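You operate a simulated robot arm through the tools that you are given. There is no shell and no other tool. Be economical: measure what you need, move in short steps, check, and stop when the job is done.

The job below is to be done with a simulated robot arm. You get a single attempt, and the scene is never put back.

## Task
Top up the steel saucepan to its red line from the kettle and heat it on med.
Fine: kettle back, lid on again; the big ring stays on. Set down upright: kettle.

Only the result counts: the job must be done as asked and must still hold three seconds after the hand-in. Knocking over, shifting, dropping, spilling or breaking anything else fails it. A push-on lid holds only when it is set on centred and level and pressed home; a screw cap is set on level and turned clockwise until tight.

## Robot
A 7-joint arm with a two-finger parallel gripper, fixed in place. Base frame: the origin is at the foot of the arm, x ahead of it, y to its left, z up; the work surface is at about z = 0.91. Lengths are in m, angles in degrees, forces in N, time in s.
With the tool pointing down near the work surface it reaches from about 0.34 to 0.78 m from the base axis. Its first joint turns from -166.0 to 166.0 degrees. Payload 3.91 kg.
The TCP is the grasp point between the finger pads, 0.03 m short of the fingertips. In the tool frame z runs along the fingers and y along their closing line. Largest opening 0.11 m; finger width 0.02, thickness 0.01; the body of the gripper, 0.048 by 0.112 m, starts 0.055 m behind the TCP.
Orientation is told as [roll, pitch, yaw] about the base's x, y, z axes, in that order, counted from this pose: with the fingers straight down and closing along the base's y, the tool's x points along the base's -x, its y along +y and its z along -z.

## Interface
- The arm moves only by the tool apply_moves. Its argument "motion" is a list that holds one entry, the list of rows, each a list of 7 numbers: the shift along the tool's x, y, z in m, then the turn, a rotation vector about the tool's x, y, z in degrees, then the finger opening in m, from 0 to 0.11. In form: [[[x, y, z, rx, ry, rz, grip], ...]]. A call has 1 to 12 rows; each row shifts and turns the commanded pose from where the row before left it, along the tool's axes as they then stand. Rows are played at 5 a second. More than 0.05 m and 8.6 degrees between two rows, or a gripper value outside its range, and nothing of the call is played. Where a pose cannot be reached the arm comes as near as it can. A force on the tool above 90 N (or 10 N above the force at the start of the call, whichever is more), or a blocked arm, ends the call early, and 0.2 s more pass. Each finger travels about 0.153 m/s and halts on what it meets, pressing with about 44 N; the grip force reading is that of the motor and also rises with nothing between the fingers. The clock runs only during rows and for 0.2 s after the last one: add rows that do not move to give the fingers time. The reply holds the time, the measured pose of the TCP, the force on the tool along the base axes, the opening and the grip force, in the units named above and with some noise, with the torque about the TCP (base axes, N m) and any sound that the robot's microphone picked up.
- Cameras (640 x 400 px; columns grow to the right, rows downward): "scene" is fixed at [0.2269, -0.5012, 1.4989]; the picture's right is [0.66, -0.76, 0.00], its down [-0.56, -0.49, -0.67] and it looks along [0.51, 0.44, -0.74] (base axes); focal length 215 px, centre (320, 200). "wrist" rides on the gripper at [0.077, 0.007, -0.114] in the tool frame; the picture's right is [-0.09, 1.00, 0.00], its down [-0.80, -0.07, -0.59] and it looks along [-0.59, -0.05, 0.80] (tool axes); focal length 270 px, centre (320, 200). There is no depth. A picture from a camera that has moved, and an enlarged one, comes with that camera's place and axes in the base frame and with its lens. The place of the scene camera against the robot may be out by one fixed shift of up to 0.012 m in any direction.
- get_image(camera): a new picture of that camera. It takes no simulated time.
- slide_trunk(by): slides the trunk up (or, below 0, down) by that many m; the arm rides with it, the base frame stays. It gives what a move gives, with no picture.
- close_up(camera, box): a new picture of the part [left, top, right, bottom] of that camera's present view, enlarged. It takes no simulated time.
- close_job(): hands the job in; it is judged then, once.

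Go step by step. Nothing tells you positions but the pictures and the camera data: compare them with the known pose of the tool, close in by small moves and look again before you grip or let go. The budget is 120 turns and 76 pictures, counting those below and the enlarged ones. Unless the task says otherwise, let go and move clear before handing in, and close with one line.

The tools are called after ">>>" as a command line: name --argument value ..., lists and objects as JSON in quotes. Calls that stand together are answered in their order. apply_moves: Moves the arm, as the interface text tells. Its arguments: {"type":"object","properties":{"motion":{"type":"array","items":{"type":"array","items":{"type":"array","items":{"type":"number"}}}}},"required":["motion"]} The other tools are called the same way: slide_trunk (by) slides the trunk up or down; get_image (camera) takes a picture; close_up (camera, box) takes an enlarged picture of a part of a camera's view; close_job () hands the job in.

At the start:

```text
time: 0.0
position: [0.3891, -0.2164, 1.3248]
ee_rot: [0.1, 0.1, 0.0]
ft_force: [0.1, 0.1, 0.3]
wrist_torque: [0.0, 0.0, -0.01]
opening: 0.1102
finger_force: 0.0
trunk travel left (down, up): [-0.55, 0.06]
```

scene: 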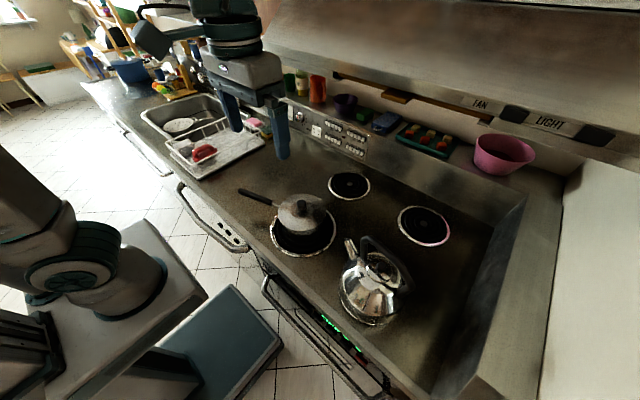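
wrist: 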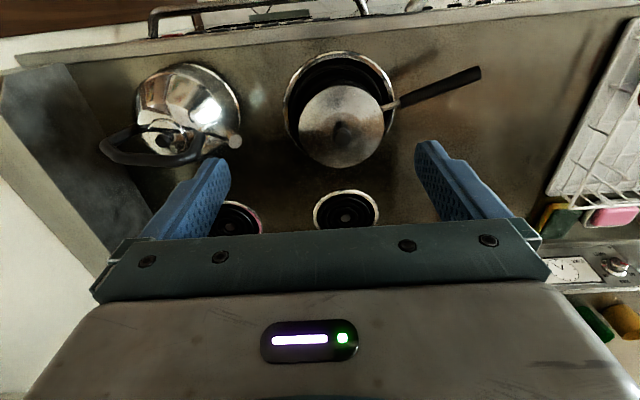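

I see the stove with the kettle at the right-front, and a lidded saucepan on the big front ring. I'll enlarge the key parts: the pan, kettle, control panel and ring.

>>> close_up --camera "scene" --box '[230, 160, 430, 340]'

>>> close_up --camera "scene" --box '[280, 95, 380, 165]'

>>> close_up --camera "wrist" --box '[80, 40, 500, 240]'

```text
2.22 times, centred on (330, 250) of scene
camera zoom: at [0.2269, -0.5012, 1.4989], right [0.66, -0.76, 0.0], down [-0.56, -0.49, -0.67], along [0.51, 0.44, -0.74], focal length 477 px, centre (298, 89)
```

zoom: 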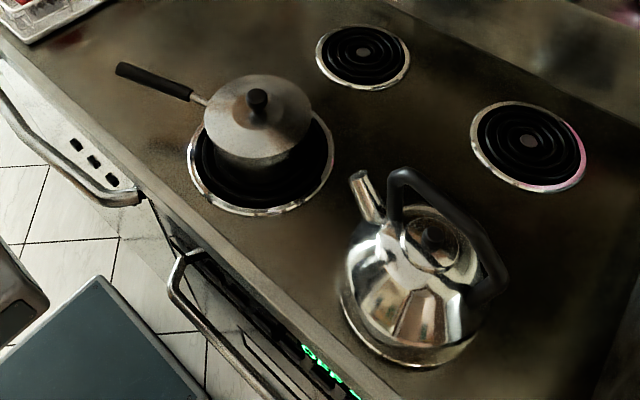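

```text
5.71 times, centred on (330, 130) of scene
camera zoom: at [0.2269, -0.5012, 1.4989], right [0.66, -0.76, 0.0], down [-0.56, -0.49, -0.67], along [0.51, 0.44, -0.74], focal length 1226 px, centre (263, 600)
```

zoom: 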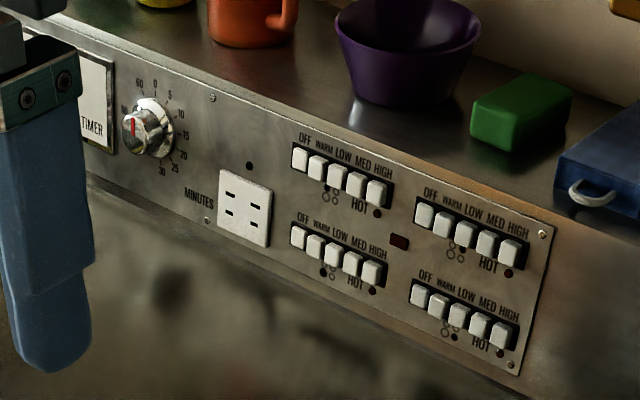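

```text
1.52 times, centred on (290, 140) of wrist
camera zoom: at [0.3124, -0.2106, 1.4407], right [0.09, 1.0, 0.0], down [0.8, -0.07, 0.59], along [0.59, -0.05, -0.8], focal length 412 px, centre (366, 291)
```

zoom: 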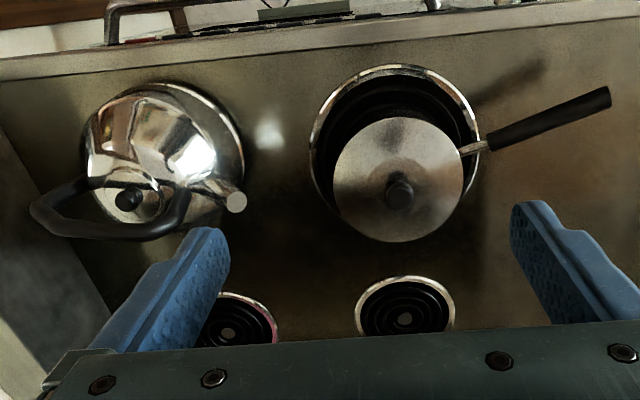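

The controls are push-button rows, each with a small burner map. I'll enlarge them to find the big ring's row and see whether any are pressed.

>>> close_up --camera "scene" --box '[320, 115, 370, 147]'

>>> close_up --camera "wrist" --box '[270, 40, 410, 180]'

>>> close_up --camera "wrist" --box '[90, 50, 260, 180]'

```text
12.50 times, centred on (345, 131) of scene
camera zoom: at [0.2269, -0.5012, 1.4989], right [0.66, -0.76, 0.0], down [-0.56, -0.49, -0.67], along [0.51, 0.44, -0.74], focal length 2683 px, centre (8, 1062)
```

zoom: 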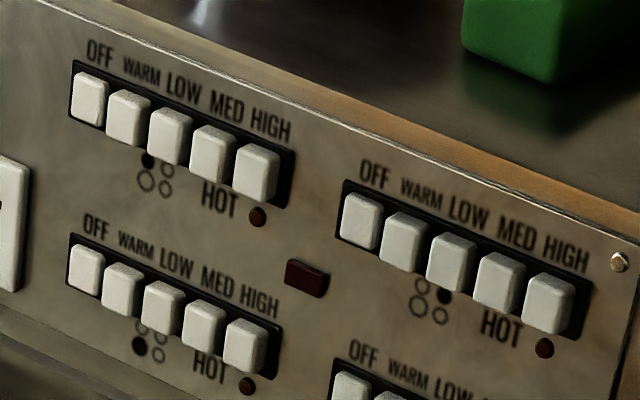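

```text
2.86 times, centred on (340, 110) of wrist
camera zoom: at [0.3124, -0.2106, 1.4407], right [0.09, 1.0, 0.0], down [0.8, -0.07, 0.59], along [0.59, -0.05, -0.8], focal length 772 px, centre (263, 457)
```

zoom: 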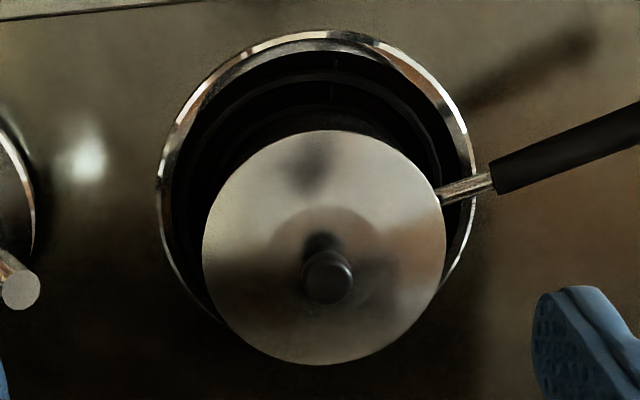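

```text
3.08 times, centred on (175, 115) of wrist
camera zoom: at [0.3124, -0.2106, 1.4407], right [0.09, 1.0, 0.0], down [0.8, -0.07, 0.59], along [0.59, -0.05, -0.8], focal length 832 px, centre (766, 462)
```

zoom: 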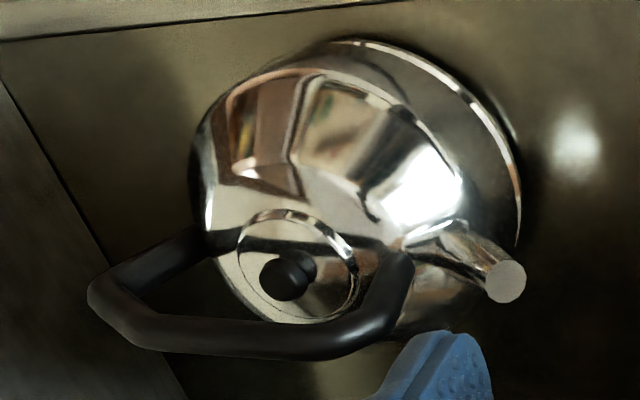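

The bottom-left row belongs to the big front-left ring, so MED is its 4th button. I place the lid knob near (0.49,-0.19,1.03), the kettle's handle bar near (0.47,-0.46,1.10) and the panel near x=0.92. I'll move above the lid knob first and refine.

>>> apply_moves --motion '[[[-0.02, 0.005, 0.035, 0, 0, 0, 0.09], [-0.02, 0.005, 0.035, 0, 0, 0, 0.08], [-0.02, 0.005, 0.035, 0, 0, 0, 0.07], [-0.02, 0.006, 0.035, 0, 0, 0, 0.07], [-0.015, 0.006, 0.03, 0, 0, 0, 0.07], [0, 0, 0, 0, 0, 0, 0.07]]]'

>>> get_image --camera "wrist"

>>> get_image --camera "scene"

```text
time: 1.4
position: [0.4855, -0.1908, 1.1571]
ee_rot: [0.0, 0.1, 0.0]
ft_force: [-0.7, 1.0, -0.3]
wrist_torque: [-0.01, -0.03, 0.04]
opening: 0.0701
finger_force: 0.2
trunk travel left (down, up): [-0.55, 0.06]
```

```text
67 pictures are left
camera wrist: at [0.4073, -0.1848, 1.271], right [0.09, 1.0, 0.0], down [0.8, -0.07, 0.59], along [0.59, -0.05, -0.8], focal length 270 px, centre (320, 200)
```

wrist: 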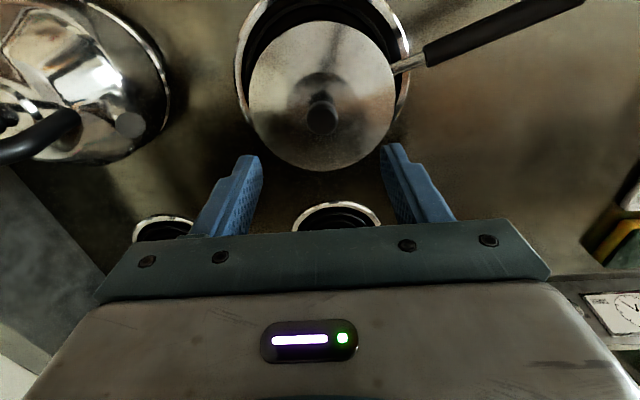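

```text
66 pictures are left
```

scene: 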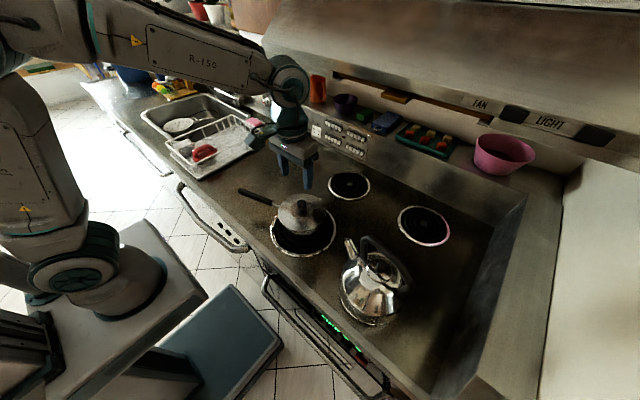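

The knob top is about (0.489,-0.190,1.035). I'll go down to just above it and look again.

>>> apply_moves --motion '[[[-0.002, 0, 0.03, 0, 0, 0, 0.07], [-0.001, 0, 0.03, 0, 0, 0, 0.07], [0, 0, 0.025, 0, 0, 0, 0.07], [0, 0, 0, 0, 0, 0, 0.07]]]'

>>> get_image --camera "wrist"

>>> close_up --camera "scene" --box '[250, 150, 370, 270]'

```text
time: 2.4
position: [0.4881, -0.1923, 1.0701]
ee_rot: [-0.1, 0.0, 0.0]
ft_force: [0.2, -1.0, -0.1]
wrist_torque: [-0.02, 0.0, -0.01]
opening: 0.0701
finger_force: 0.0
trunk travel left (down, up): [-0.55, 0.06]
```

```text
65 pictures are left
camera wrist: at [0.4096, -0.1852, 1.1853], right [0.09, 1.0, 0.0], down [0.8, -0.07, 0.59], along [0.59, -0.05, -0.8], focal length 270 px, centre (320, 200)
```

wrist: 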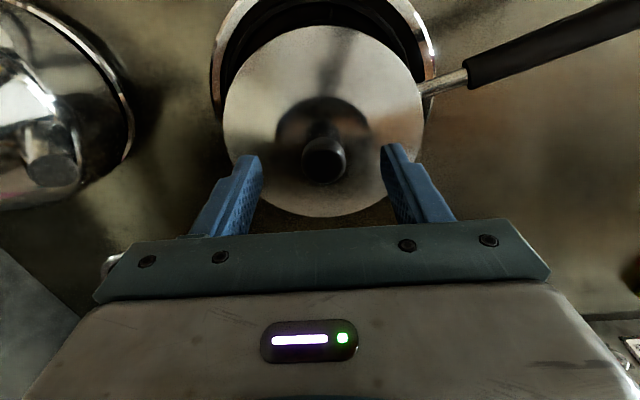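

```text
3.33 times, centred on (310, 210) of scene
camera zoom: at [0.2269, -0.5012, 1.4989], right [0.66, -0.76, 0.0], down [-0.56, -0.49, -0.67], along [0.51, 0.44, -0.74], focal length 715 px, centre (353, 167)
```

zoom: 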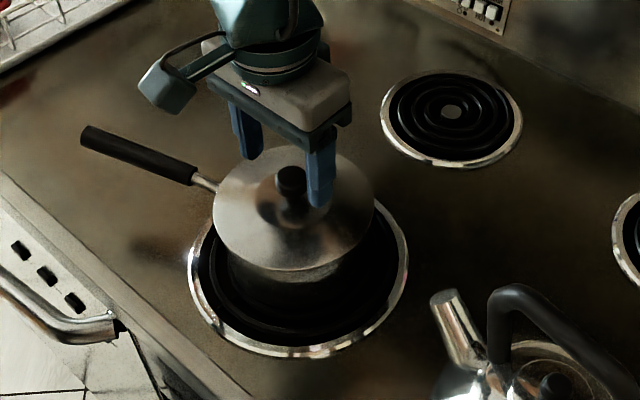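

The knob sits between the fingers. I'll go down in small steps, watch the force, then close gently.

>>> apply_moves --motion '[[[-0.002, 0.001, 0.015, 0, 0, 0, 0.07], [0, 0, 0.01, 0, 0, 0, 0.07], [0, 0, 0.005, 0, 0, 0, 0.07], [0, 0, 0.004, 0, 0, 0, 0.07], [0, 0, 0, 0, 0, 0, 0.07]]]'

>>> get_image --camera "wrist"

>>> close_up --camera "scene" --box '[260, 160, 350, 260]'

```text
time: 3.6
position: [0.4906, -0.1894, 1.036]
ee_rot: [0.1, 0.0, -0.2]
ft_force: [0.0, -0.2, 1.0]
wrist_torque: [-0.01, 0.02, 0.02]
opening: 0.0699
finger_force: 0.0
trunk travel left (down, up): [-0.55, 0.06]
```

```text
63 pictures are left
camera wrist: at [0.4125, -0.183, 1.1516], right [0.09, 1.0, 0.0], down [0.8, -0.07, 0.59], along [0.59, -0.05, -0.8], focal length 270 px, centre (320, 200)
```

wrist: 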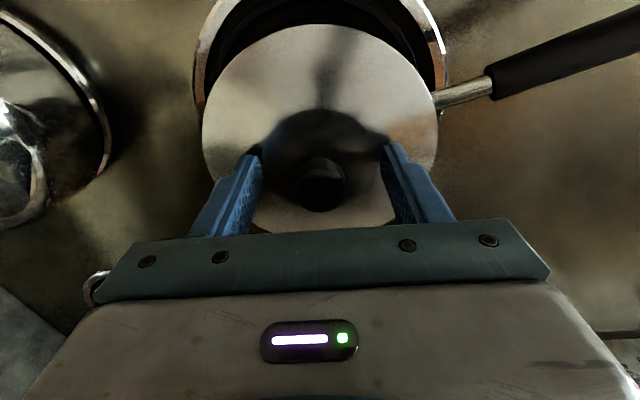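

```text
4.00 times, centred on (305, 210) of scene
camera zoom: at [0.2269, -0.5012, 1.4989], right [0.66, -0.76, 0.0], down [-0.56, -0.49, -0.67], along [0.51, 0.44, -0.74], focal length 858 px, centre (380, 160)
```

zoom: 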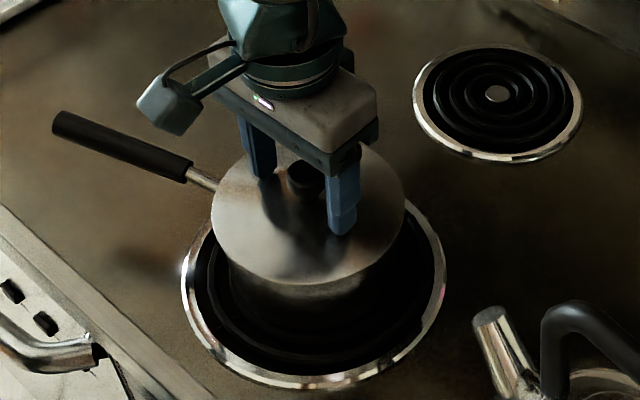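

The knob's top is about z 1.022, so the fingertips only just overlap it. I'll go a bit lower and close.

>>> apply_moves --motion '[[[-0.002, 0, 0.003, 0, 0, 0, 0.07], [0, 0, 0.003, 0, 0, 0, 0.07], [0, 0, 0, 0, 0, 0, 0.05], [0, 0, 0, 0, 0, 0, 0.03], [0, 0, 0, 0, 0, 0, 0.015], [0, 0, 0, 0, 0, 0, 0.0], [0, 0, 0, 0, 0, 0, 0.0]]]'

>>> get_image --camera "wrist"

```text
time: 5.2
position: [0.4913, -0.19, 1.0356]
ee_rot: [-0.2, -0.6, -0.1]
ft_force: [2.3, -3.7, 57.1]
wrist_torque: [0.21, 0.03, -0.05]
opening: 0.0276
finger_force: 44.5
trunk travel left (down, up): [-0.55, 0.06]
```

```text
61 pictures are left
camera wrist: at [0.4122, -0.1833, 1.1498], right [0.09, 1.0, 0.0], down [0.79, -0.07, 0.6], along [0.6, -0.06, -0.8], focal length 270 px, centre (320, 200)
```

wrist: 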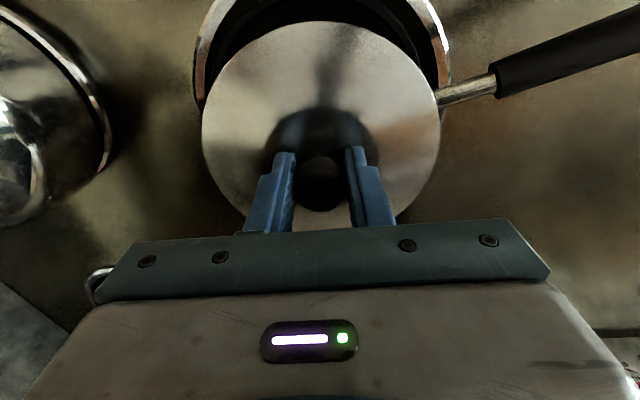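

The knob is gripped (opening 0.0276) with the tips on the lid at TCP z≈1.0356. I'll lift.

>>> apply_moves --motion '[[[0, 0, -0.006, 0, 0, 0, 0.0], [0, 0, -0.01, 0, 0, 0, 0.0], [0, 0, -0.02, 0, 0, 0, 0.0], [0, 0, -0.03, 0, 0, 0, 0.0], [0, 0, -0.03, 0, 0, 0, 0.0], [0, 0, 0, 0, 0, 0, 0.0]]]'

>>> get_image --camera "wrist"

>>> get_image --camera "scene"

```text
time: 6.6
position: [0.492, -0.1883, 1.1259]
ee_rot: [0.0, 0.0, -0.1]
ft_force: [0.3, -0.4, -1.1]
wrist_torque: [0.03, -0.03, 0.01]
opening: 0.0276
finger_force: 44.3
trunk travel left (down, up): [-0.55, 0.06]
```

```text
60 pictures are left
camera wrist: at [0.4141, -0.1818, 1.2422], right [0.09, 1.0, 0.0], down [0.8, -0.07, 0.59], along [0.59, -0.05, -0.8], focal length 270 px, centre (320, 200)
```

wrist: 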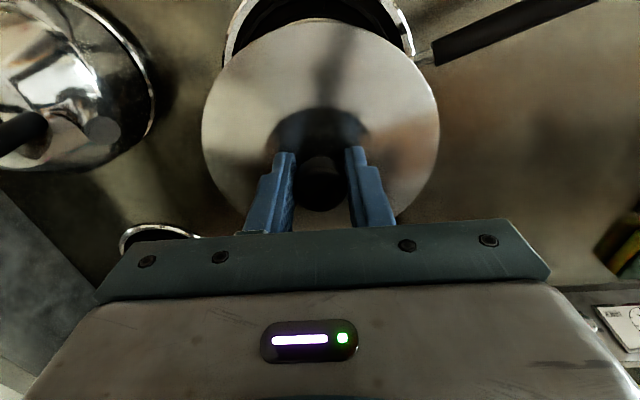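

```text
59 pictures are left
```

scene: 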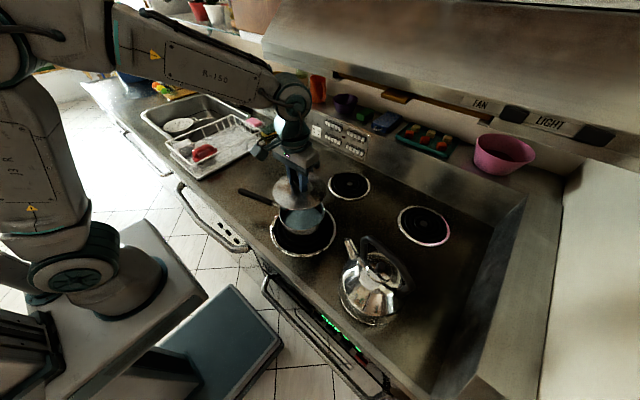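

The lid is off. I'll carry it left and set it on the free counter near (0.60, 0.08), clear of the pan handle and rack.

>>> apply_moves --motion '[[[-0.02, 0.04, 0, 0, 0, 0, 0.0], [-0.02, 0.04, 0, 0, 0, 0, 0.0], [-0.02, 0.04, 0, 0, 0, 0, 0.0], [-0.02, 0.045, 0, 0, 0, 0, 0.0], [-0.014, 0.045, 0, 0, 0, 0, 0.0], [-0.01, 0.045, 0.0, 0, 0, 0, 0.0], [0, 0.013, 0.04, 0, 0, 0, 0.0], [0, 0, 0.04, 0, 0, 0, 0.0], [0, 0, 0.03, 0, 0, 0, 0.0], [0, 0, 0.01, 0, 0, 0, 0.0], [0, 0, 0, 0, 0, 0, 0.0]]]'

>>> get_image --camera "scene"

>>> get_image --camera "wrist"

```text
time: 9.0
position: [0.5963, 0.0799, 1.0068]
ee_rot: [-0.1, 0.1, 0.0]
ft_force: [0.7, -0.7, -0.6]
wrist_torque: [0.0, 0.01, -0.01]
opening: 0.0273
finger_force: 43.4
trunk travel left (down, up): [-0.55, 0.06]
```

```text
58 pictures are left
```

scene: 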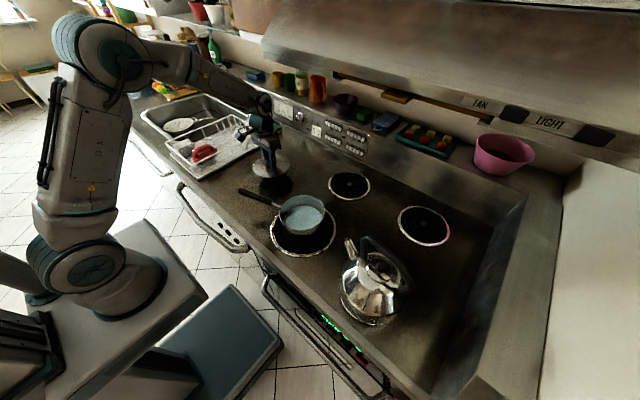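

```text
57 pictures are left
camera wrist: at [0.5182, 0.0871, 1.1213], right [0.09, 1.0, 0.0], down [0.8, -0.07, 0.59], along [0.59, -0.05, -0.8], focal length 270 px, centre (320, 200)
```

wrist: 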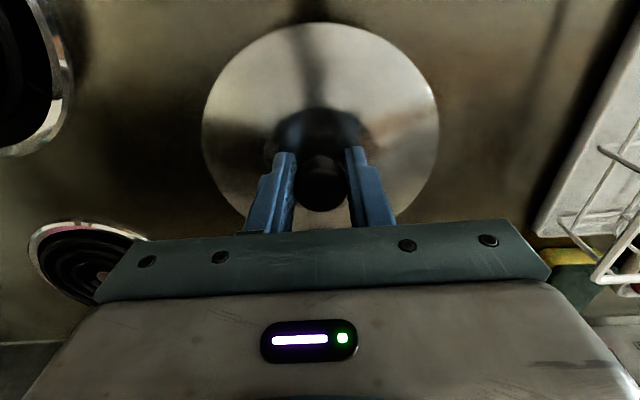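

The lid hangs level over clear counter. I'll lower it.

>>> apply_moves --motion '[[[0, 0, 0.02, 0, 0, 0, 0.0], [0, 0, 0.01, 0, 0, 0, 0.0], [0, 0, 0.006, 0, 0, 0, 0.0], [0, 0, 0, 0, 0, 0, 0.0]]]'

>>> close_up --camera "scene" --box '[235, 110, 345, 270]'

```text
time: 10.0
position: [0.5966, 0.0805, 0.9693]
ee_rot: [0.0, 0.1, 0.0]
ft_force: [1.3, -0.1, -1.3]
wrist_torque: [0.01, 0.01, 0.0]
opening: 0.0276
finger_force: 44.3
trunk travel left (down, up): [-0.55, 0.06]
```

```text
2.50 times, centred on (290, 190) of scene
camera zoom: at [0.2269, -0.5012, 1.4989], right [0.66, -0.76, 0.0], down [-0.56, -0.49, -0.67], along [0.51, 0.44, -0.74], focal length 536 px, centre (395, 225)
```

zoom: 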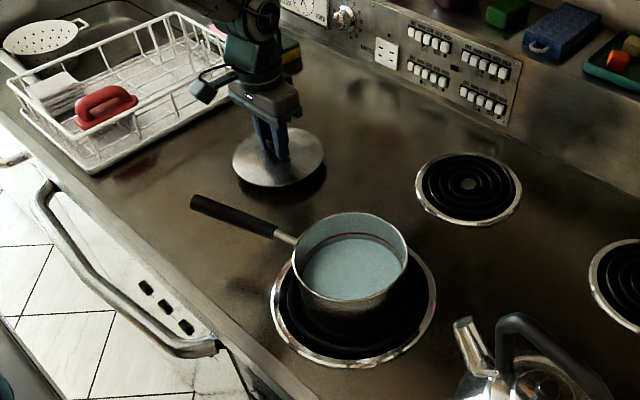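

>>> apply_moves --motion '[[[0, 0, 0.004, 0, 0, 0, 0.0], [0, 0, 0.004, 0, 0, 0, 0.0], [0, 0, 0.004, 0, 0, 0, 0.0], [0, 0, 0, 0, 0, 0, 0.0]]]'

```text
time: 11.0
position: [0.5963, 0.0797, 0.959]
ee_rot: [0.0, 0.0, 0.0]
ft_force: [-0.3, 0.6, -1.6]
wrist_torque: [0.01, 0.03, 0.01]
opening: 0.0274
finger_force: 44.0
trunk travel left (down, up): [-0.55, 0.06]
```

The wall shows a thin dark red line above the water in the pan. No contact for the lid yet, so I'll keep lowering.

>>> apply_moves --motion '[[[0, 0, 0.004, 0, 0, 0, 0.0], [0, 0, 0.003, 0, 0, 0, 0.0], [0, 0, 0.003, 0, 0, 0, 0.0], [0, 0, 0, 0, 0, 0, 0.0]]]'

```text
time: 12.0
position: [0.596, 0.0796, 0.9559]
ee_rot: [0.2, -0.8, 0.0]
ft_force: [1.8, 1.9, 61.3]
wrist_torque: [0.0, 0.45, -0.02]
opening: 0.0275
finger_force: 44.3
trunk travel left (down, up): [-0.55, 0.06]
```

It touched at TCP z≈0.956. I'll relieve the push and let go.

>>> apply_moves --motion '[[[0, 0, -0.006, 0, 0, 0, 0.0], [0, 0, 0, 0, 0, 0, 0.02], [0, 0, 0, 0, 0, 0, 0.04], [0, 0, 0, 0, 0, 0, 0.06], [0, 0, 0, 0, 0, 0, 0.07], [0, 0, -0.03, 0, 0, 0, 0.07], [0, 0, -0.05, 0, 0, 0, 0.07], [0, 0, -0.05, 0, 0, 0, 0.07]]]'

>>> get_image --camera "wrist"

>>> close_up --camera "scene" --box '[265, 180, 345, 260]'

```text
time: 13.8
position: [0.5957, 0.078, 1.083]
ee_rot: [0.0, 0.0, 0.0]
ft_force: [0.7, 0.2, 0.2]
wrist_torque: [-0.02, 0.0, 0.0]
opening: 0.0699
finger_force: 0.1
trunk travel left (down, up): [-0.55, 0.06]
```

```text
55 pictures are left
camera wrist: at [0.5184, 0.0843, 1.1983], right [0.09, 1.0, 0.0], down [0.8, -0.07, 0.59], along [0.59, -0.05, -0.81], focal length 270 px, centre (320, 200)
```

wrist: 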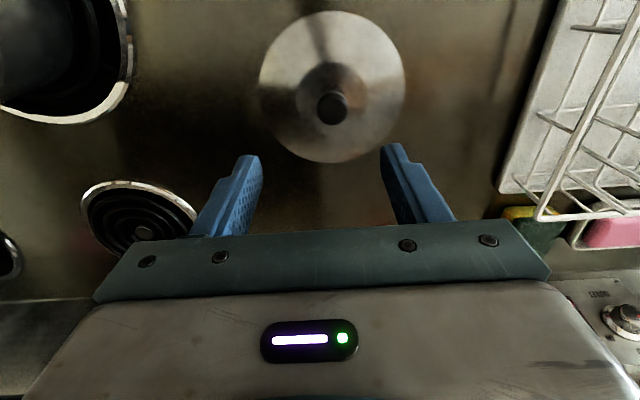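

```text
5.00 times, centred on (305, 220) of scene
camera zoom: at [0.2269, -0.5012, 1.4989], right [0.66, -0.76, 0.0], down [-0.56, -0.49, -0.67], along [0.51, 0.44, -0.74], focal length 1073 px, centre (395, 100)
```

zoom: 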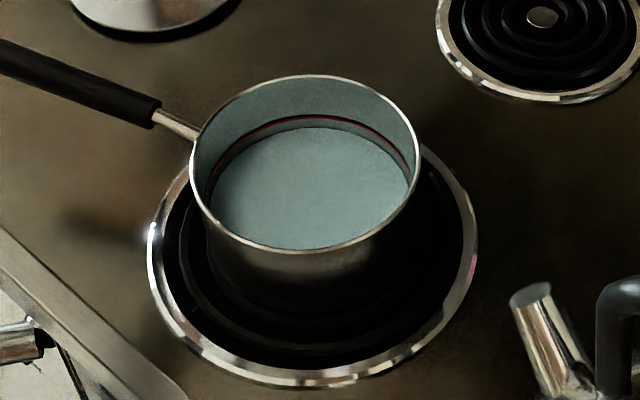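

The red line is clear, about 10 mm above the water. Next is the kettle: I'll rise, carry the hand above it and turn to yaw ≈81.5° so the fingers close across the handle bar.

>>> apply_moves --motion '[[[0.01, -0.02, -0.0425, 0, 0, 0, 0.07], [0.01, -0.02, -0.0425, 0, 0, 0, 0.07], [0.01, -0.02, -0.0425, 0, 0, 0, 0.07], [0.01, -0.02, -0.0425, 0, 0, 0, 0.07], [0.0107, -0.048, 0, 0, 0, 0, 0.07], [0.0107, -0.048, 0, 0, 0, 0, 0.07], [0.0107, -0.048, 0, 0, 0, 0, 0.07], [0.0107, -0.048, 0, 0, 0, 0, 0.07], [0.0107, -0.048, 0, 0, 0, 0, 0.07], [0.0107, -0.048, 0, 0, 0, 0, 0.07], [0.0107, -0.048, 0, 0, 0, 0, 0.07], [0.0107, -0.048, 0, 0, 0, 0, 0.07]]]'

>>> apply_moves --motion '[[[0, -0.045, 0, 0, 0, 0, 0.07], [0, -0.031, 0, 0, 0, -8.15, 0.07], [0, 0, 0, 0, 0, -8.15, 0.07], [0, 0, 0, 0, 0, -8.15, 0.07], [0, 0, 0, 0, 0, -8.15, 0.07], [0, 0, 0, 0, 0, -8.15, 0.07], [0, 0, 0, 0, 0, -8.15, 0.07], [0, 0, 0, 0, 0, -8.15, 0.07], [0, 0, 0, 0, 0, -8.15, 0.07], [0, 0, 0, 0, 0, -8.15, 0.07], [0, 0, 0, 0, 0, -8.15, 0.07], [0, 0, 0, 0, 0, 0, 0.07]]]'

>>> get_image --camera "wrist"

>>> get_image --camera "scene"

```text
time: 16.4
position: [0.4694, -0.3916, 1.255]
ee_rot: [0.0, 0.2, 0.1]
ft_force: [-0.9, 0.3, 0.6]
wrist_torque: [0.01, 0.01, -0.01]
opening: 0.0701
finger_force: 0.2
trunk travel left (down, up): [-0.55, 0.06]
```

```text
time: 19.0
position: [0.47, -0.4615, 1.2542]
ee_rot: [0.0, -0.1, 81.6]
ft_force: [-0.8, -0.9, -0.7]
wrist_torque: [0.01, -0.01, 0.0]
opening: 0.0698
finger_force: 0.1
trunk travel left (down, up): [-0.55, 0.06]
```

```text
53 pictures are left
camera wrist: at [0.4514, -0.5368, 1.3699], right [-0.97, 0.23, 0.0], down [0.19, 0.78, 0.59], along [0.14, 0.58, -0.8], focal length 270 px, centre (320, 200)
```

wrist: 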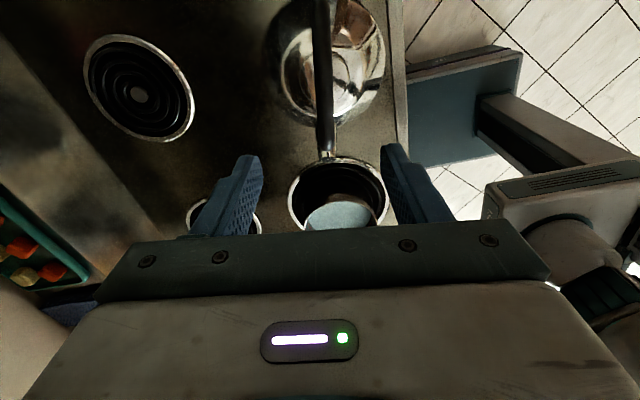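

```text
52 pictures are left
```

scene: 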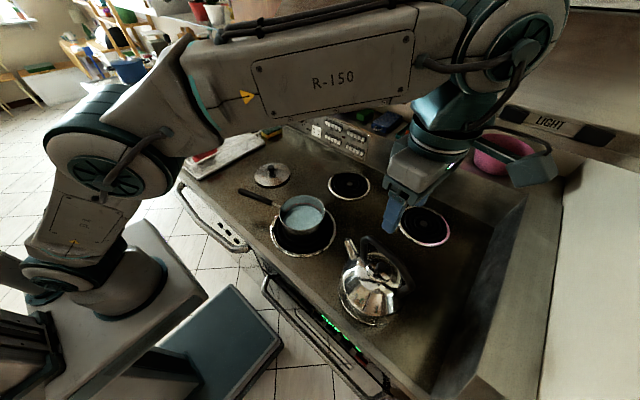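

The bar is well aligned, about 4 mm to −x of the hand. I'll shift and lower to just above it.

>>> apply_moves --motion '[[[0, 0.002, 0.04, 0, 0, 0, 0.07], [0, 0.002, 0.04, 0, 0, 0.8, 0.07], [0, 0, 0.035, 0, 0, 0.7, 0.07], [0, 0, 0, 0, 0, 0, 0.07]]]'

>>> get_image --camera "wrist"

>>> close_up --camera "scene" --box '[320, 180, 460, 340]'

```text
time: 20.0
position: [0.4672, -0.461, 1.1377]
ee_rot: [-0.1, 0.1, 80.0]
ft_force: [0.0, 0.2, 1.0]
wrist_torque: [-0.01, 0.0, 0.02]
opening: 0.07
finger_force: 0.1
trunk travel left (down, up): [-0.55, 0.06]
```

```text
51 pictures are left
camera wrist: at [0.4459, -0.5358, 1.2532], right [-0.97, 0.26, 0.0], down [0.21, 0.78, 0.59], along [0.15, 0.57, -0.8], focal length 270 px, centre (320, 200)
```

wrist: 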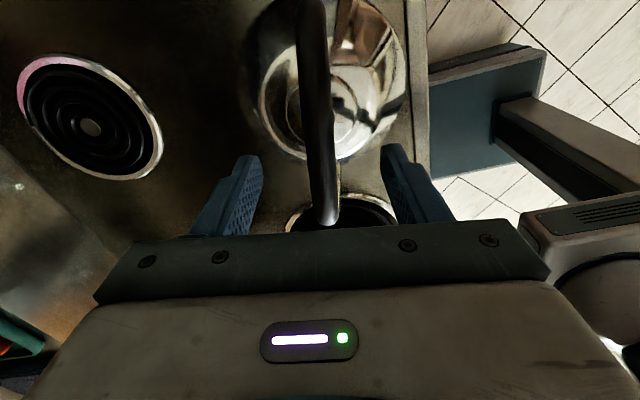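

```text
2.50 times, centred on (390, 260) of scene
camera zoom: at [0.2269, -0.5012, 1.4989], right [0.66, -0.76, 0.0], down [-0.56, -0.49, -0.67], along [0.51, 0.44, -0.74], focal length 536 px, centre (145, 50)
```

zoom: 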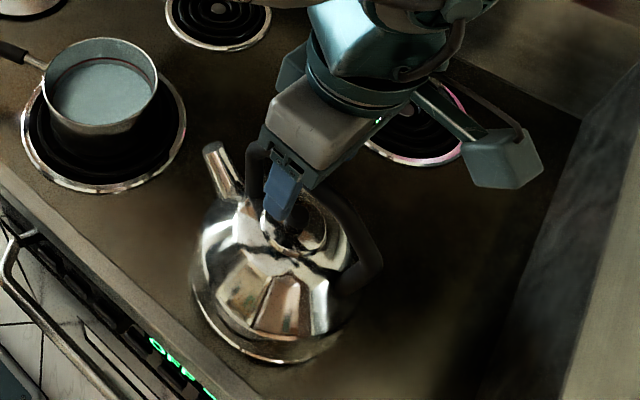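

The bar is at x≈0.464 here. I'll correct 3 mm, drop to bar height z≈1.10 and close.

>>> apply_moves --motion '[[[0, 0.003, 0.015, 0, 0, 0.8, 0.07], [0, 0, 0.013, 0, 0, 0, 0.07], [0, 0, 0.008, 0, 0, 0, 0.07], [0, 0, 0, 0, 0, 0, 0.07]]]'

>>> get_image --camera "wrist"

>>> close_up --camera "scene" --box '[340, 210, 420, 310]'

```text
time: 21.0
position: [0.4633, -0.4608, 1.1021]
ee_rot: [0.0, 0.0, 79.1]
ft_force: [0.6, -0.2, 0.8]
wrist_torque: [-0.01, 0.04, 0.01]
opening: 0.0701
finger_force: 0.0
trunk travel left (down, up): [-0.55, 0.06]
```

```text
49 pictures are left
camera wrist: at [0.4412, -0.5352, 1.2173], right [-0.96, 0.27, 0.0], down [0.22, 0.77, 0.59], along [0.16, 0.57, -0.8], focal length 270 px, centre (320, 200)
```

wrist: 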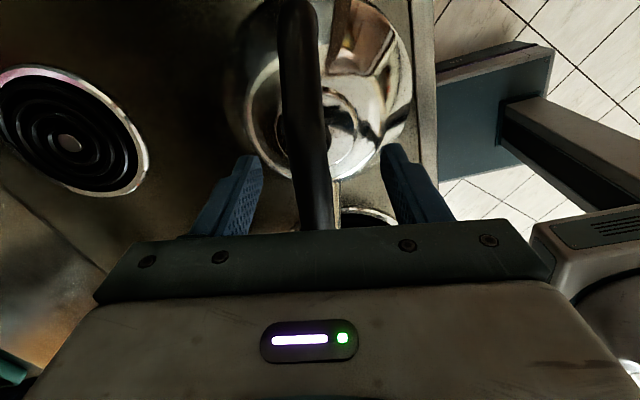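

```text
4.00 times, centred on (380, 260) of scene
camera zoom: at [0.2269, -0.5012, 1.4989], right [0.66, -0.76, 0.0], down [-0.56, -0.49, -0.67], along [0.51, 0.44, -0.74], focal length 858 px, centre (80, -40)
```

zoom: 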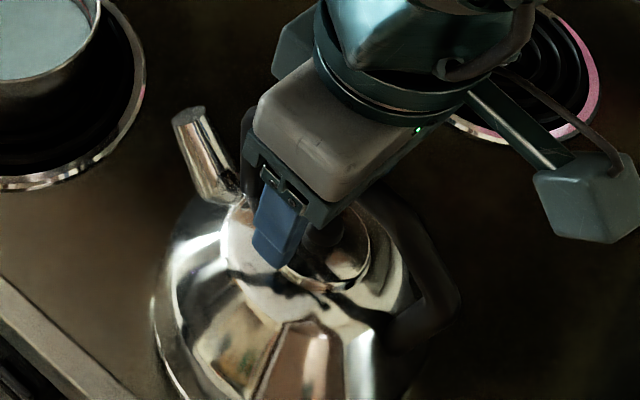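

Alignment is good; I'll nudge 2 mm and close.

>>> apply_moves --motion '[[[0, -0.002, 0.001, 0, 0, 0, 0.05], [0, 0, 0, 0, 0, 0, 0.035], [0, 0, 0, 0, 0, 0, 0.02], [0, 0, 0, 0, 0, 0, 0.0], [0, 0, 0, 0, 0, 0, 0.0], [0, 0, 0, 0, 0, 0, 0.0]]]'

>>> get_image --camera "wrist"

```text
time: 22.4
position: [0.4659, -0.4607, 1.1013]
ee_rot: [0.0, 0.0, 79.3]
ft_force: [0.7, 0.1, 0.6]
wrist_torque: [0.01, 0.02, 0.22]
opening: 0.0163
finger_force: 43.8
trunk travel left (down, up): [-0.55, 0.06]
```

```text
47 pictures are left
camera wrist: at [0.4435, -0.5355, 1.2168], right [-0.96, 0.27, 0.0], down [0.22, 0.77, 0.59], along [0.16, 0.57, -0.8], focal length 270 px, centre (320, 200)
```

wrist: 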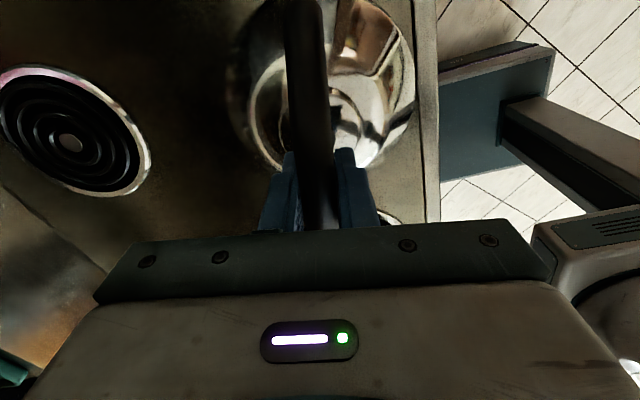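

Gripped at 0.0163 opening; kettle home pose is TCP (0.466,-0.461,1.101), yaw 79.2. I'll lift slowly.

>>> apply_moves --motion '[[[0, 0, -0.005, 0, 0, 0, 0.0], [0, 0, -0.005, 0, 0, 0, 0.0], [0, 0, -0.01, 0, 0, 0, 0.0], [0, 0, -0.015, 0, 0, 0, 0.0], [0, 0, 0, 0, 0, 0, 0.0]]]'

>>> get_image --camera "scene"

```text
time: 23.6
position: [0.4661, -0.4613, 1.1362]
ee_rot: [0.0, -0.1, 79.1]
ft_force: [-0.2, -0.5, -8.3]
wrist_torque: [0.01, -0.01, -0.01]
opening: 0.0161
finger_force: 44.7
trunk travel left (down, up): [-0.55, 0.06]
```

```text
46 pictures are left
```

scene: 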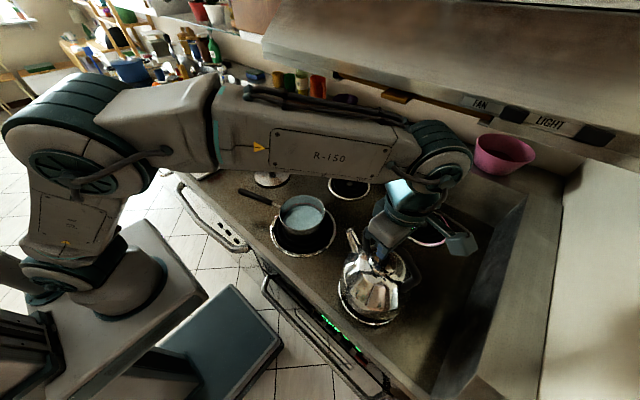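

The kettle hangs steady and weighs only about 8.3 N. I'll raise it above the pan rim and bring the spout over the pan's near half.

>>> apply_moves --motion '[[[0, 0, -0.028, 0, 0, 0, 0.0], [0, 0, -0.028, 0, 0, 0, 0.0], [0, 0, -0.028, 0, 0, 0, 0.0], [-0.02, 0.003, 0, 0, 0, 0, 0.0], [-0.03, 0.0045, 0, 0, 0, 0, 0.0], [-0.035, 0.005, 0, 0, 0, 0, 0.0], [-0.035, 0.005, 0, 0, 0, 0, 0.0], [-0.03, 0.0045, 0, 0, 0, 0, 0.0], [-0.0258, 0.003, 0, 0, 0, 0, 0.0], [0, 0, 0, 0, 0, 0, 0.0]]]'

>>> get_image --camera "wrist"

>>> get_image --camera "scene"

```text
time: 25.8
position: [0.4752, -0.2831, 1.2216]
ee_rot: [0.0, 0.0, 79.1]
ft_force: [-0.3, -0.1, -8.7]
wrist_torque: [0.07, 0.02, -0.03]
opening: 0.0161
finger_force: 44.2
trunk travel left (down, up): [-0.55, 0.06]
```

```text
45 pictures are left
camera wrist: at [0.4534, -0.3583, 1.3364], right [-0.96, 0.27, 0.0], down [0.22, 0.77, 0.59], along [0.16, 0.57, -0.8], focal length 270 px, centre (320, 200)
```

wrist: 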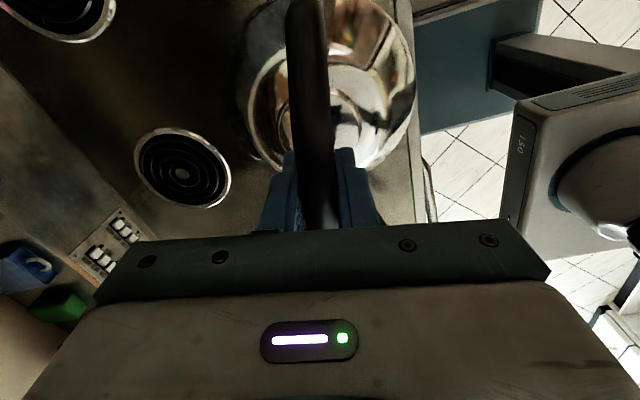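

```text
44 pictures are left
```

scene: 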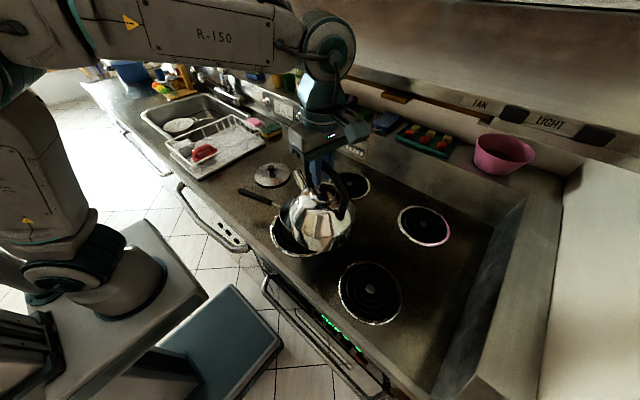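

The kettle blocks the scene camera's view of the pan, so I'll swing it to pour from the far-right side (spout pointing left and back toward me). That also confirms that the pan's ring is the biggest: 0.21 m against about 0.175 m.

>>> apply_moves --motion '[[[-0.008, -0.019, 0, 0, 0, 0, 0.0], [-0.009, -0.021, 0, 0, 0, 0, 0.0], [-0.0085, -0.0193, 0, 0, 0, -3, 0.0], [0, 0, 0, 0, 0, -6, 0.0], [0, 0, 0, 0, 0, -6, 0.0], [0, 0, 0, 0, 0, -6, 0.0], [0, 0, 0, 0, 0, -6, 0.0], [0, 0, 0, 0, 0, -6, 0.0], [0, 0, 0, 0, 0, -6, 0.0], [0, 0, 0, 0, 0, -4, 0.0], [0, 0, 0, 0, 0, -2, 0.0], [0, 0, 0, 0, 0, 0, 0.0]]]'

>>> get_image --camera "scene"

```text
time: 28.4
position: [0.5369, -0.2689, 1.2212]
ee_rot: [0.0, 0.1, 124.3]
ft_force: [0.0, -0.6, -9.0]
wrist_torque: [0.02, 0.02, 0.02]
opening: 0.0161
finger_force: 43.9
trunk travel left (down, up): [-0.55, 0.06]
```

```text
43 pictures are left
```

scene: 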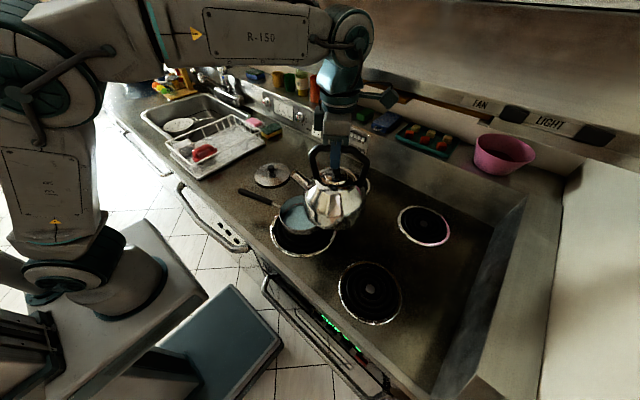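

The view is better. I'll tilt 20° in place while still high.

>>> apply_moves --motion '[[[0, 0, 0, 0, 4, 0, 0.0], [0, 0, 0, 0, 4, 0, 0.0], [0, 0, 0, 0, 4, 0, 0.0], [0, 0, 0, 0, 4, 0, 0.0], [0, 0, 0, 0, 4, 0, 0.0], [0, 0, 0, 0, 0, 0, 0.0]]]'

>>> close_up --camera "scene" --box '[240, 120, 400, 280]'

>>> get_image --camera "wrist"

```text
time: 29.8
position: [0.5375, -0.2698, 1.2208]
ee_rot: [0.0, 20.0, 124.2]
ft_force: [-0.2, 0.0, -8.9]
wrist_torque: [0.33, 0.21, 0.02]
opening: 0.0163
finger_force: 43.9
trunk travel left (down, up): [-0.55, 0.06]
```

```text
2.50 times, centred on (320, 200) of scene
camera zoom: at [0.2269, -0.5012, 1.4989], right [0.66, -0.76, 0.0], down [-0.56, -0.49, -0.67], along [0.51, 0.44, -0.74], focal length 536 px, centre (320, 200)
```

zoom: 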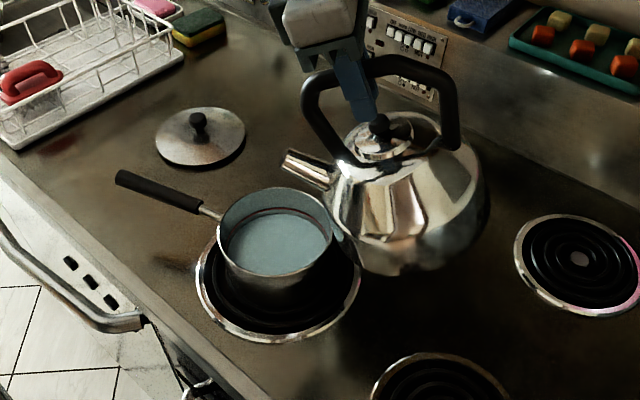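

```text
41 pictures are left
camera wrist: at [0.5502, -0.3014, 1.3558], right [-0.87, -0.49, -0.03], down [-0.48, 0.83, 0.28], along [-0.12, 0.26, -0.96], focal length 270 px, centre (320, 200)
```

wrist: 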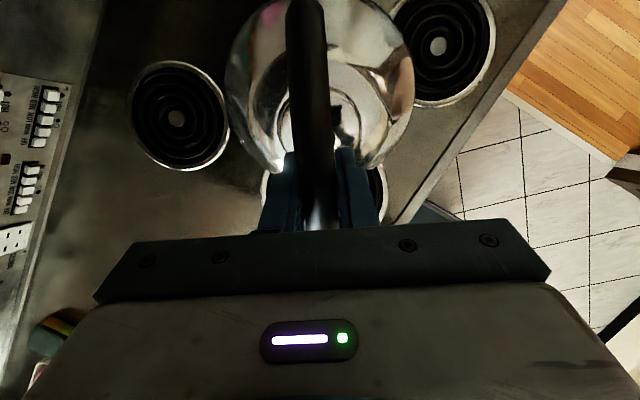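

The tilt holds without slipping and the view is clear. I'll go to 30° with the tip kept over the pan.

>>> apply_moves --motion '[[[-0.0055, 0, 0.001, 0, 2.5, 0, 0.0], [-0.0055, 0, 0.001, 0, 2.5, 0, 0.0], [-0.0055, 0, 0.001, 0, 2.5, 0, 0.0], [-0.0055, 0, 0.001, 0, 2.5, 0, 0.0], [0, 0, 0, 0, 0, 0, 0.0]]]'

>>> close_up --camera "scene" --box '[250, 140, 370, 260]'

```text
time: 31.0
position: [0.5285, -0.2551, 1.2088]
ee_rot: [0.0, 30.1, 124.2]
ft_force: [-0.3, 0.5, -9.4]
wrist_torque: [0.48, 0.32, -0.01]
opening: 0.0161
finger_force: 44.2
trunk travel left (down, up): [-0.55, 0.06]
```

```text
3.33 times, centred on (310, 200) of scene
camera zoom: at [0.2269, -0.5012, 1.4989], right [0.66, -0.76, 0.0], down [-0.56, -0.49, -0.67], along [0.51, 0.44, -0.74], focal length 715 px, centre (353, 200)
```

zoom: 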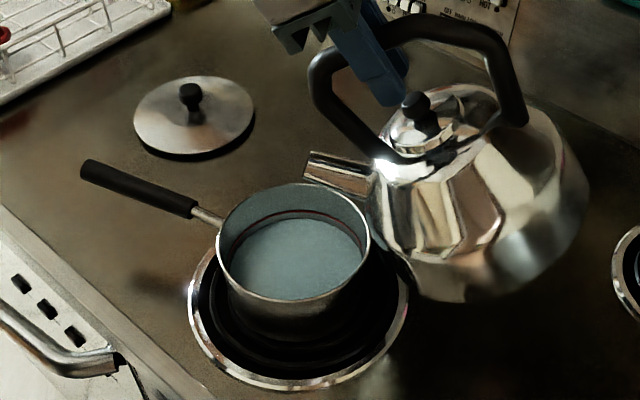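

No flow yet at 30°. I'll go on in small steps.

>>> apply_moves --motion '[[[-0.0072, 0, 0.0017, 0, 2.5, 0, 0.0], [-0.0072, 0, 0.0017, 0, 2.5, 0, 0.0], [-0.0072, 0, 0.0017, 0, 2.5, 0, 0.0], [-0.0072, 0, 0.0017, 0, 2.5, 0, 0.0], [0, 0, 0, 0, 0, 0, 0.0]]]'

>>> close_up --camera "scene" --box '[250, 140, 370, 260]'

```text
time: 32.2
position: [0.5181, -0.238, 1.1863]
ee_rot: [0.1, 40.0, 124.1]
ft_force: [-0.4, -0.3, -8.5]
wrist_torque: [0.61, 0.41, 0.03]
opening: 0.0163
finger_force: 43.7
trunk travel left (down, up): [-0.55, 0.06]
```

```text
3.33 times, centred on (310, 200) of scene
camera zoom: at [0.2269, -0.5012, 1.4989], right [0.66, -0.76, 0.0], down [-0.56, -0.49, -0.67], along [0.51, 0.44, -0.74], focal length 715 px, centre (353, 200)
```

zoom: 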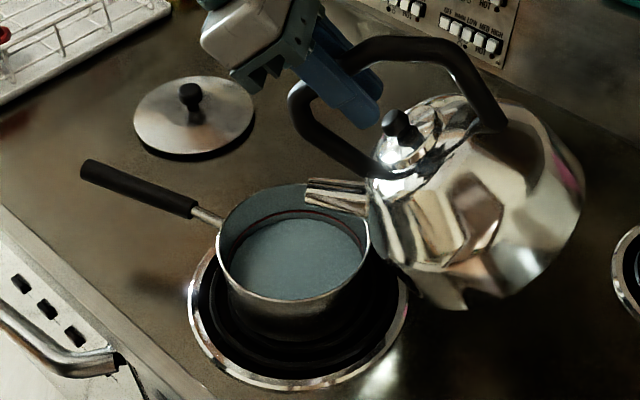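

Still no flow at 40°. I'll go to 45° in place at the tip, in small steps.

>>> apply_moves --motion '[[[-0.003, 0, -0.0044, 0, 2.5, 0, 0.0], [-0.003, 0, -0.0044, 0, 2.5, 0, 0.0], [0, 0, 0, 0, 0, 0, 0.0]]]'

>>> close_up --camera "scene" --box '[250, 140, 370, 260]'

```text
time: 33.0
position: [0.5094, -0.229, 1.1903]
ee_rot: [0.0, 45.0, 124.2]
ft_force: [0.2, 0.5, -8.5]
wrist_torque: [0.62, 0.44, -0.01]
opening: 0.0161
finger_force: 43.4
trunk travel left (down, up): [-0.55, 0.06]
```

```text
3.33 times, centred on (310, 200) of scene
camera zoom: at [0.2269, -0.5012, 1.4989], right [0.66, -0.76, 0.0], down [-0.56, -0.49, -0.67], along [0.51, 0.44, -0.74], focal length 715 px, centre (353, 200)
```

zoom: 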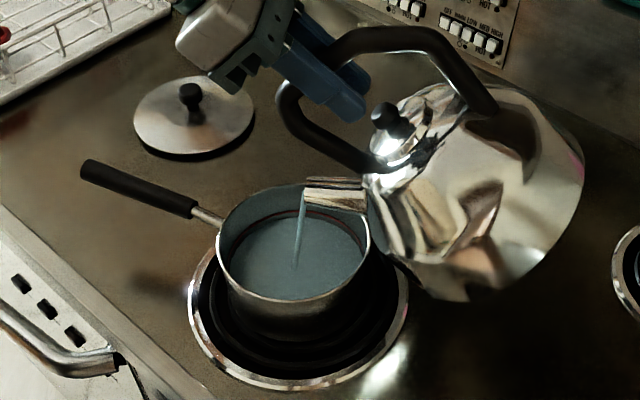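

Water is flowing into the pan's middle. I'll hold for a second and check the level.

>>> apply_moves --motion '[[[0, 0, 0, 0, 0, 0, 0.0], [0, 0, 0, 0, 0, 0, 0.0], [0, 0, 0, 0, 0, 0, 0.0], [0, 0, 0, 0, 0, 0, 0.0]]]'

>>> close_up --camera "scene" --box '[270, 180, 340, 250]'

```text
time: 34.0
position: [0.5109, -0.2305, 1.1897]
ee_rot: [0.0, 45.0, 124.2]
ft_force: [0.5, -0.7, -8.2]
wrist_torque: [0.67, 0.44, -0.02]
opening: 0.0163
finger_force: 44.4
trunk travel left (down, up): [-0.55, 0.06]
```

```text
5.71 times, centred on (305, 215) of scene
camera zoom: at [0.2269, -0.5012, 1.4989], right [0.66, -0.76, 0.0], down [-0.56, -0.49, -0.67], along [0.51, 0.44, -0.74], focal length 1226 px, centre (406, 114)
```

zoom: 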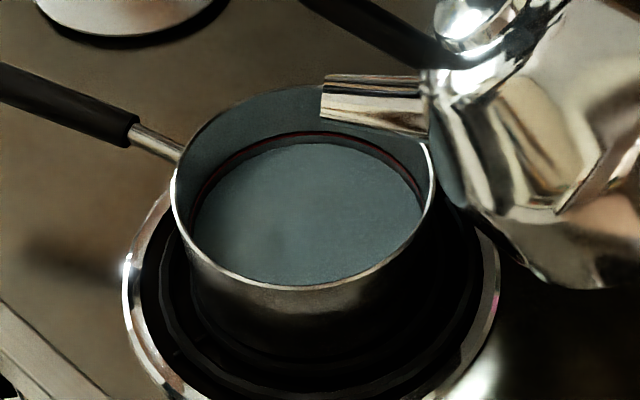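

The flow stopped at equilibrium and the level rose slightly. I'll tilt another 2.5°.

>>> apply_moves --motion '[[[-0.003, 0, -0.0043, 0, 2.5, 0, 0.0], [0, 0, 0, 0, 0, 0, 0.0], [0, 0, 0, 0, 0, 0, 0.0], [0, 0, 0, 0, 0, 0, 0.0], [0, 0, 0, 0, 0, 0, 0.0], [0, 0, 0, 0, 0, 0, 0.0]]]'

>>> close_up --camera "scene" --box '[270, 180, 340, 250]'

```text
time: 35.4
position: [0.5075, -0.225, 1.1907]
ee_rot: [0.1, 47.5, 124.2]
ft_force: [-0.1, -0.3, -8.0]
wrist_torque: [0.62, 0.45, -0.02]
opening: 0.0163
finger_force: 43.7
trunk travel left (down, up): [-0.55, 0.06]
```

```text
5.71 times, centred on (305, 215) of scene
camera zoom: at [0.2269, -0.5012, 1.4989], right [0.66, -0.76, 0.0], down [-0.56, -0.49, -0.67], along [0.51, 0.44, -0.74], focal length 1226 px, centre (406, 114)
```

zoom: 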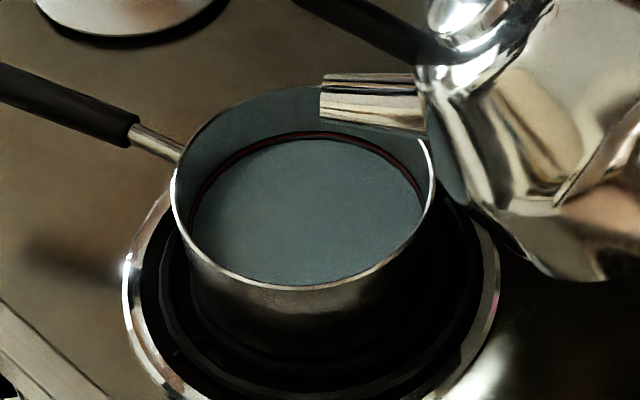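

The level is about 6 px short of the line, at about 3 px gained per 2.5°. I'll add another 2.5°.

>>> apply_moves --motion '[[[-0.003, 0, -0.0043, 0, 2.5, 0, 0.0], [0, 0, 0, 0, 0, 0, 0.0], [0, 0, 0, 0, 0, 0, 0.0], [0, 0, 0, 0, 0, 0, 0.0], [0, 0, 0, 0, 0, 0, 0.0], [0, 0, 0, 0, 0, 0, 0.0]]]'

>>> close_up --camera "scene" --box '[280, 185, 330, 225]'

```text
time: 36.8
position: [0.5033, -0.2194, 1.1909]
ee_rot: [-0.1, 49.9, 124.2]
ft_force: [0.7, -1.1, -7.1]
wrist_torque: [0.64, 0.44, -0.04]
opening: 0.0162
finger_force: 44.4
trunk travel left (down, up): [-0.55, 0.06]
```

```text
10.00 times, centred on (305, 205) of scene
camera zoom: at [0.2269, -0.5012, 1.4989], right [0.66, -0.76, 0.0], down [-0.56, -0.49, -0.67], along [0.51, 0.44, -0.74], focal length 2146 px, centre (470, 150)
```

zoom: 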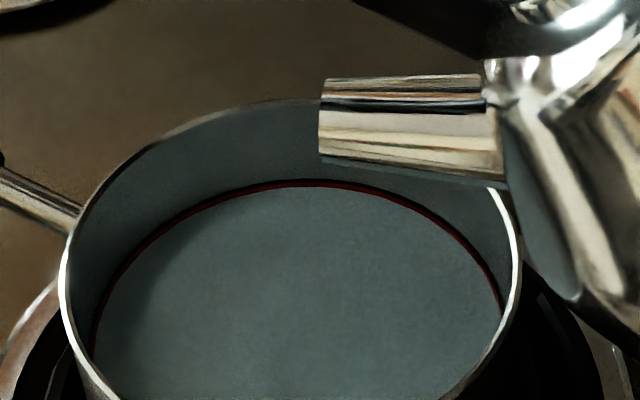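

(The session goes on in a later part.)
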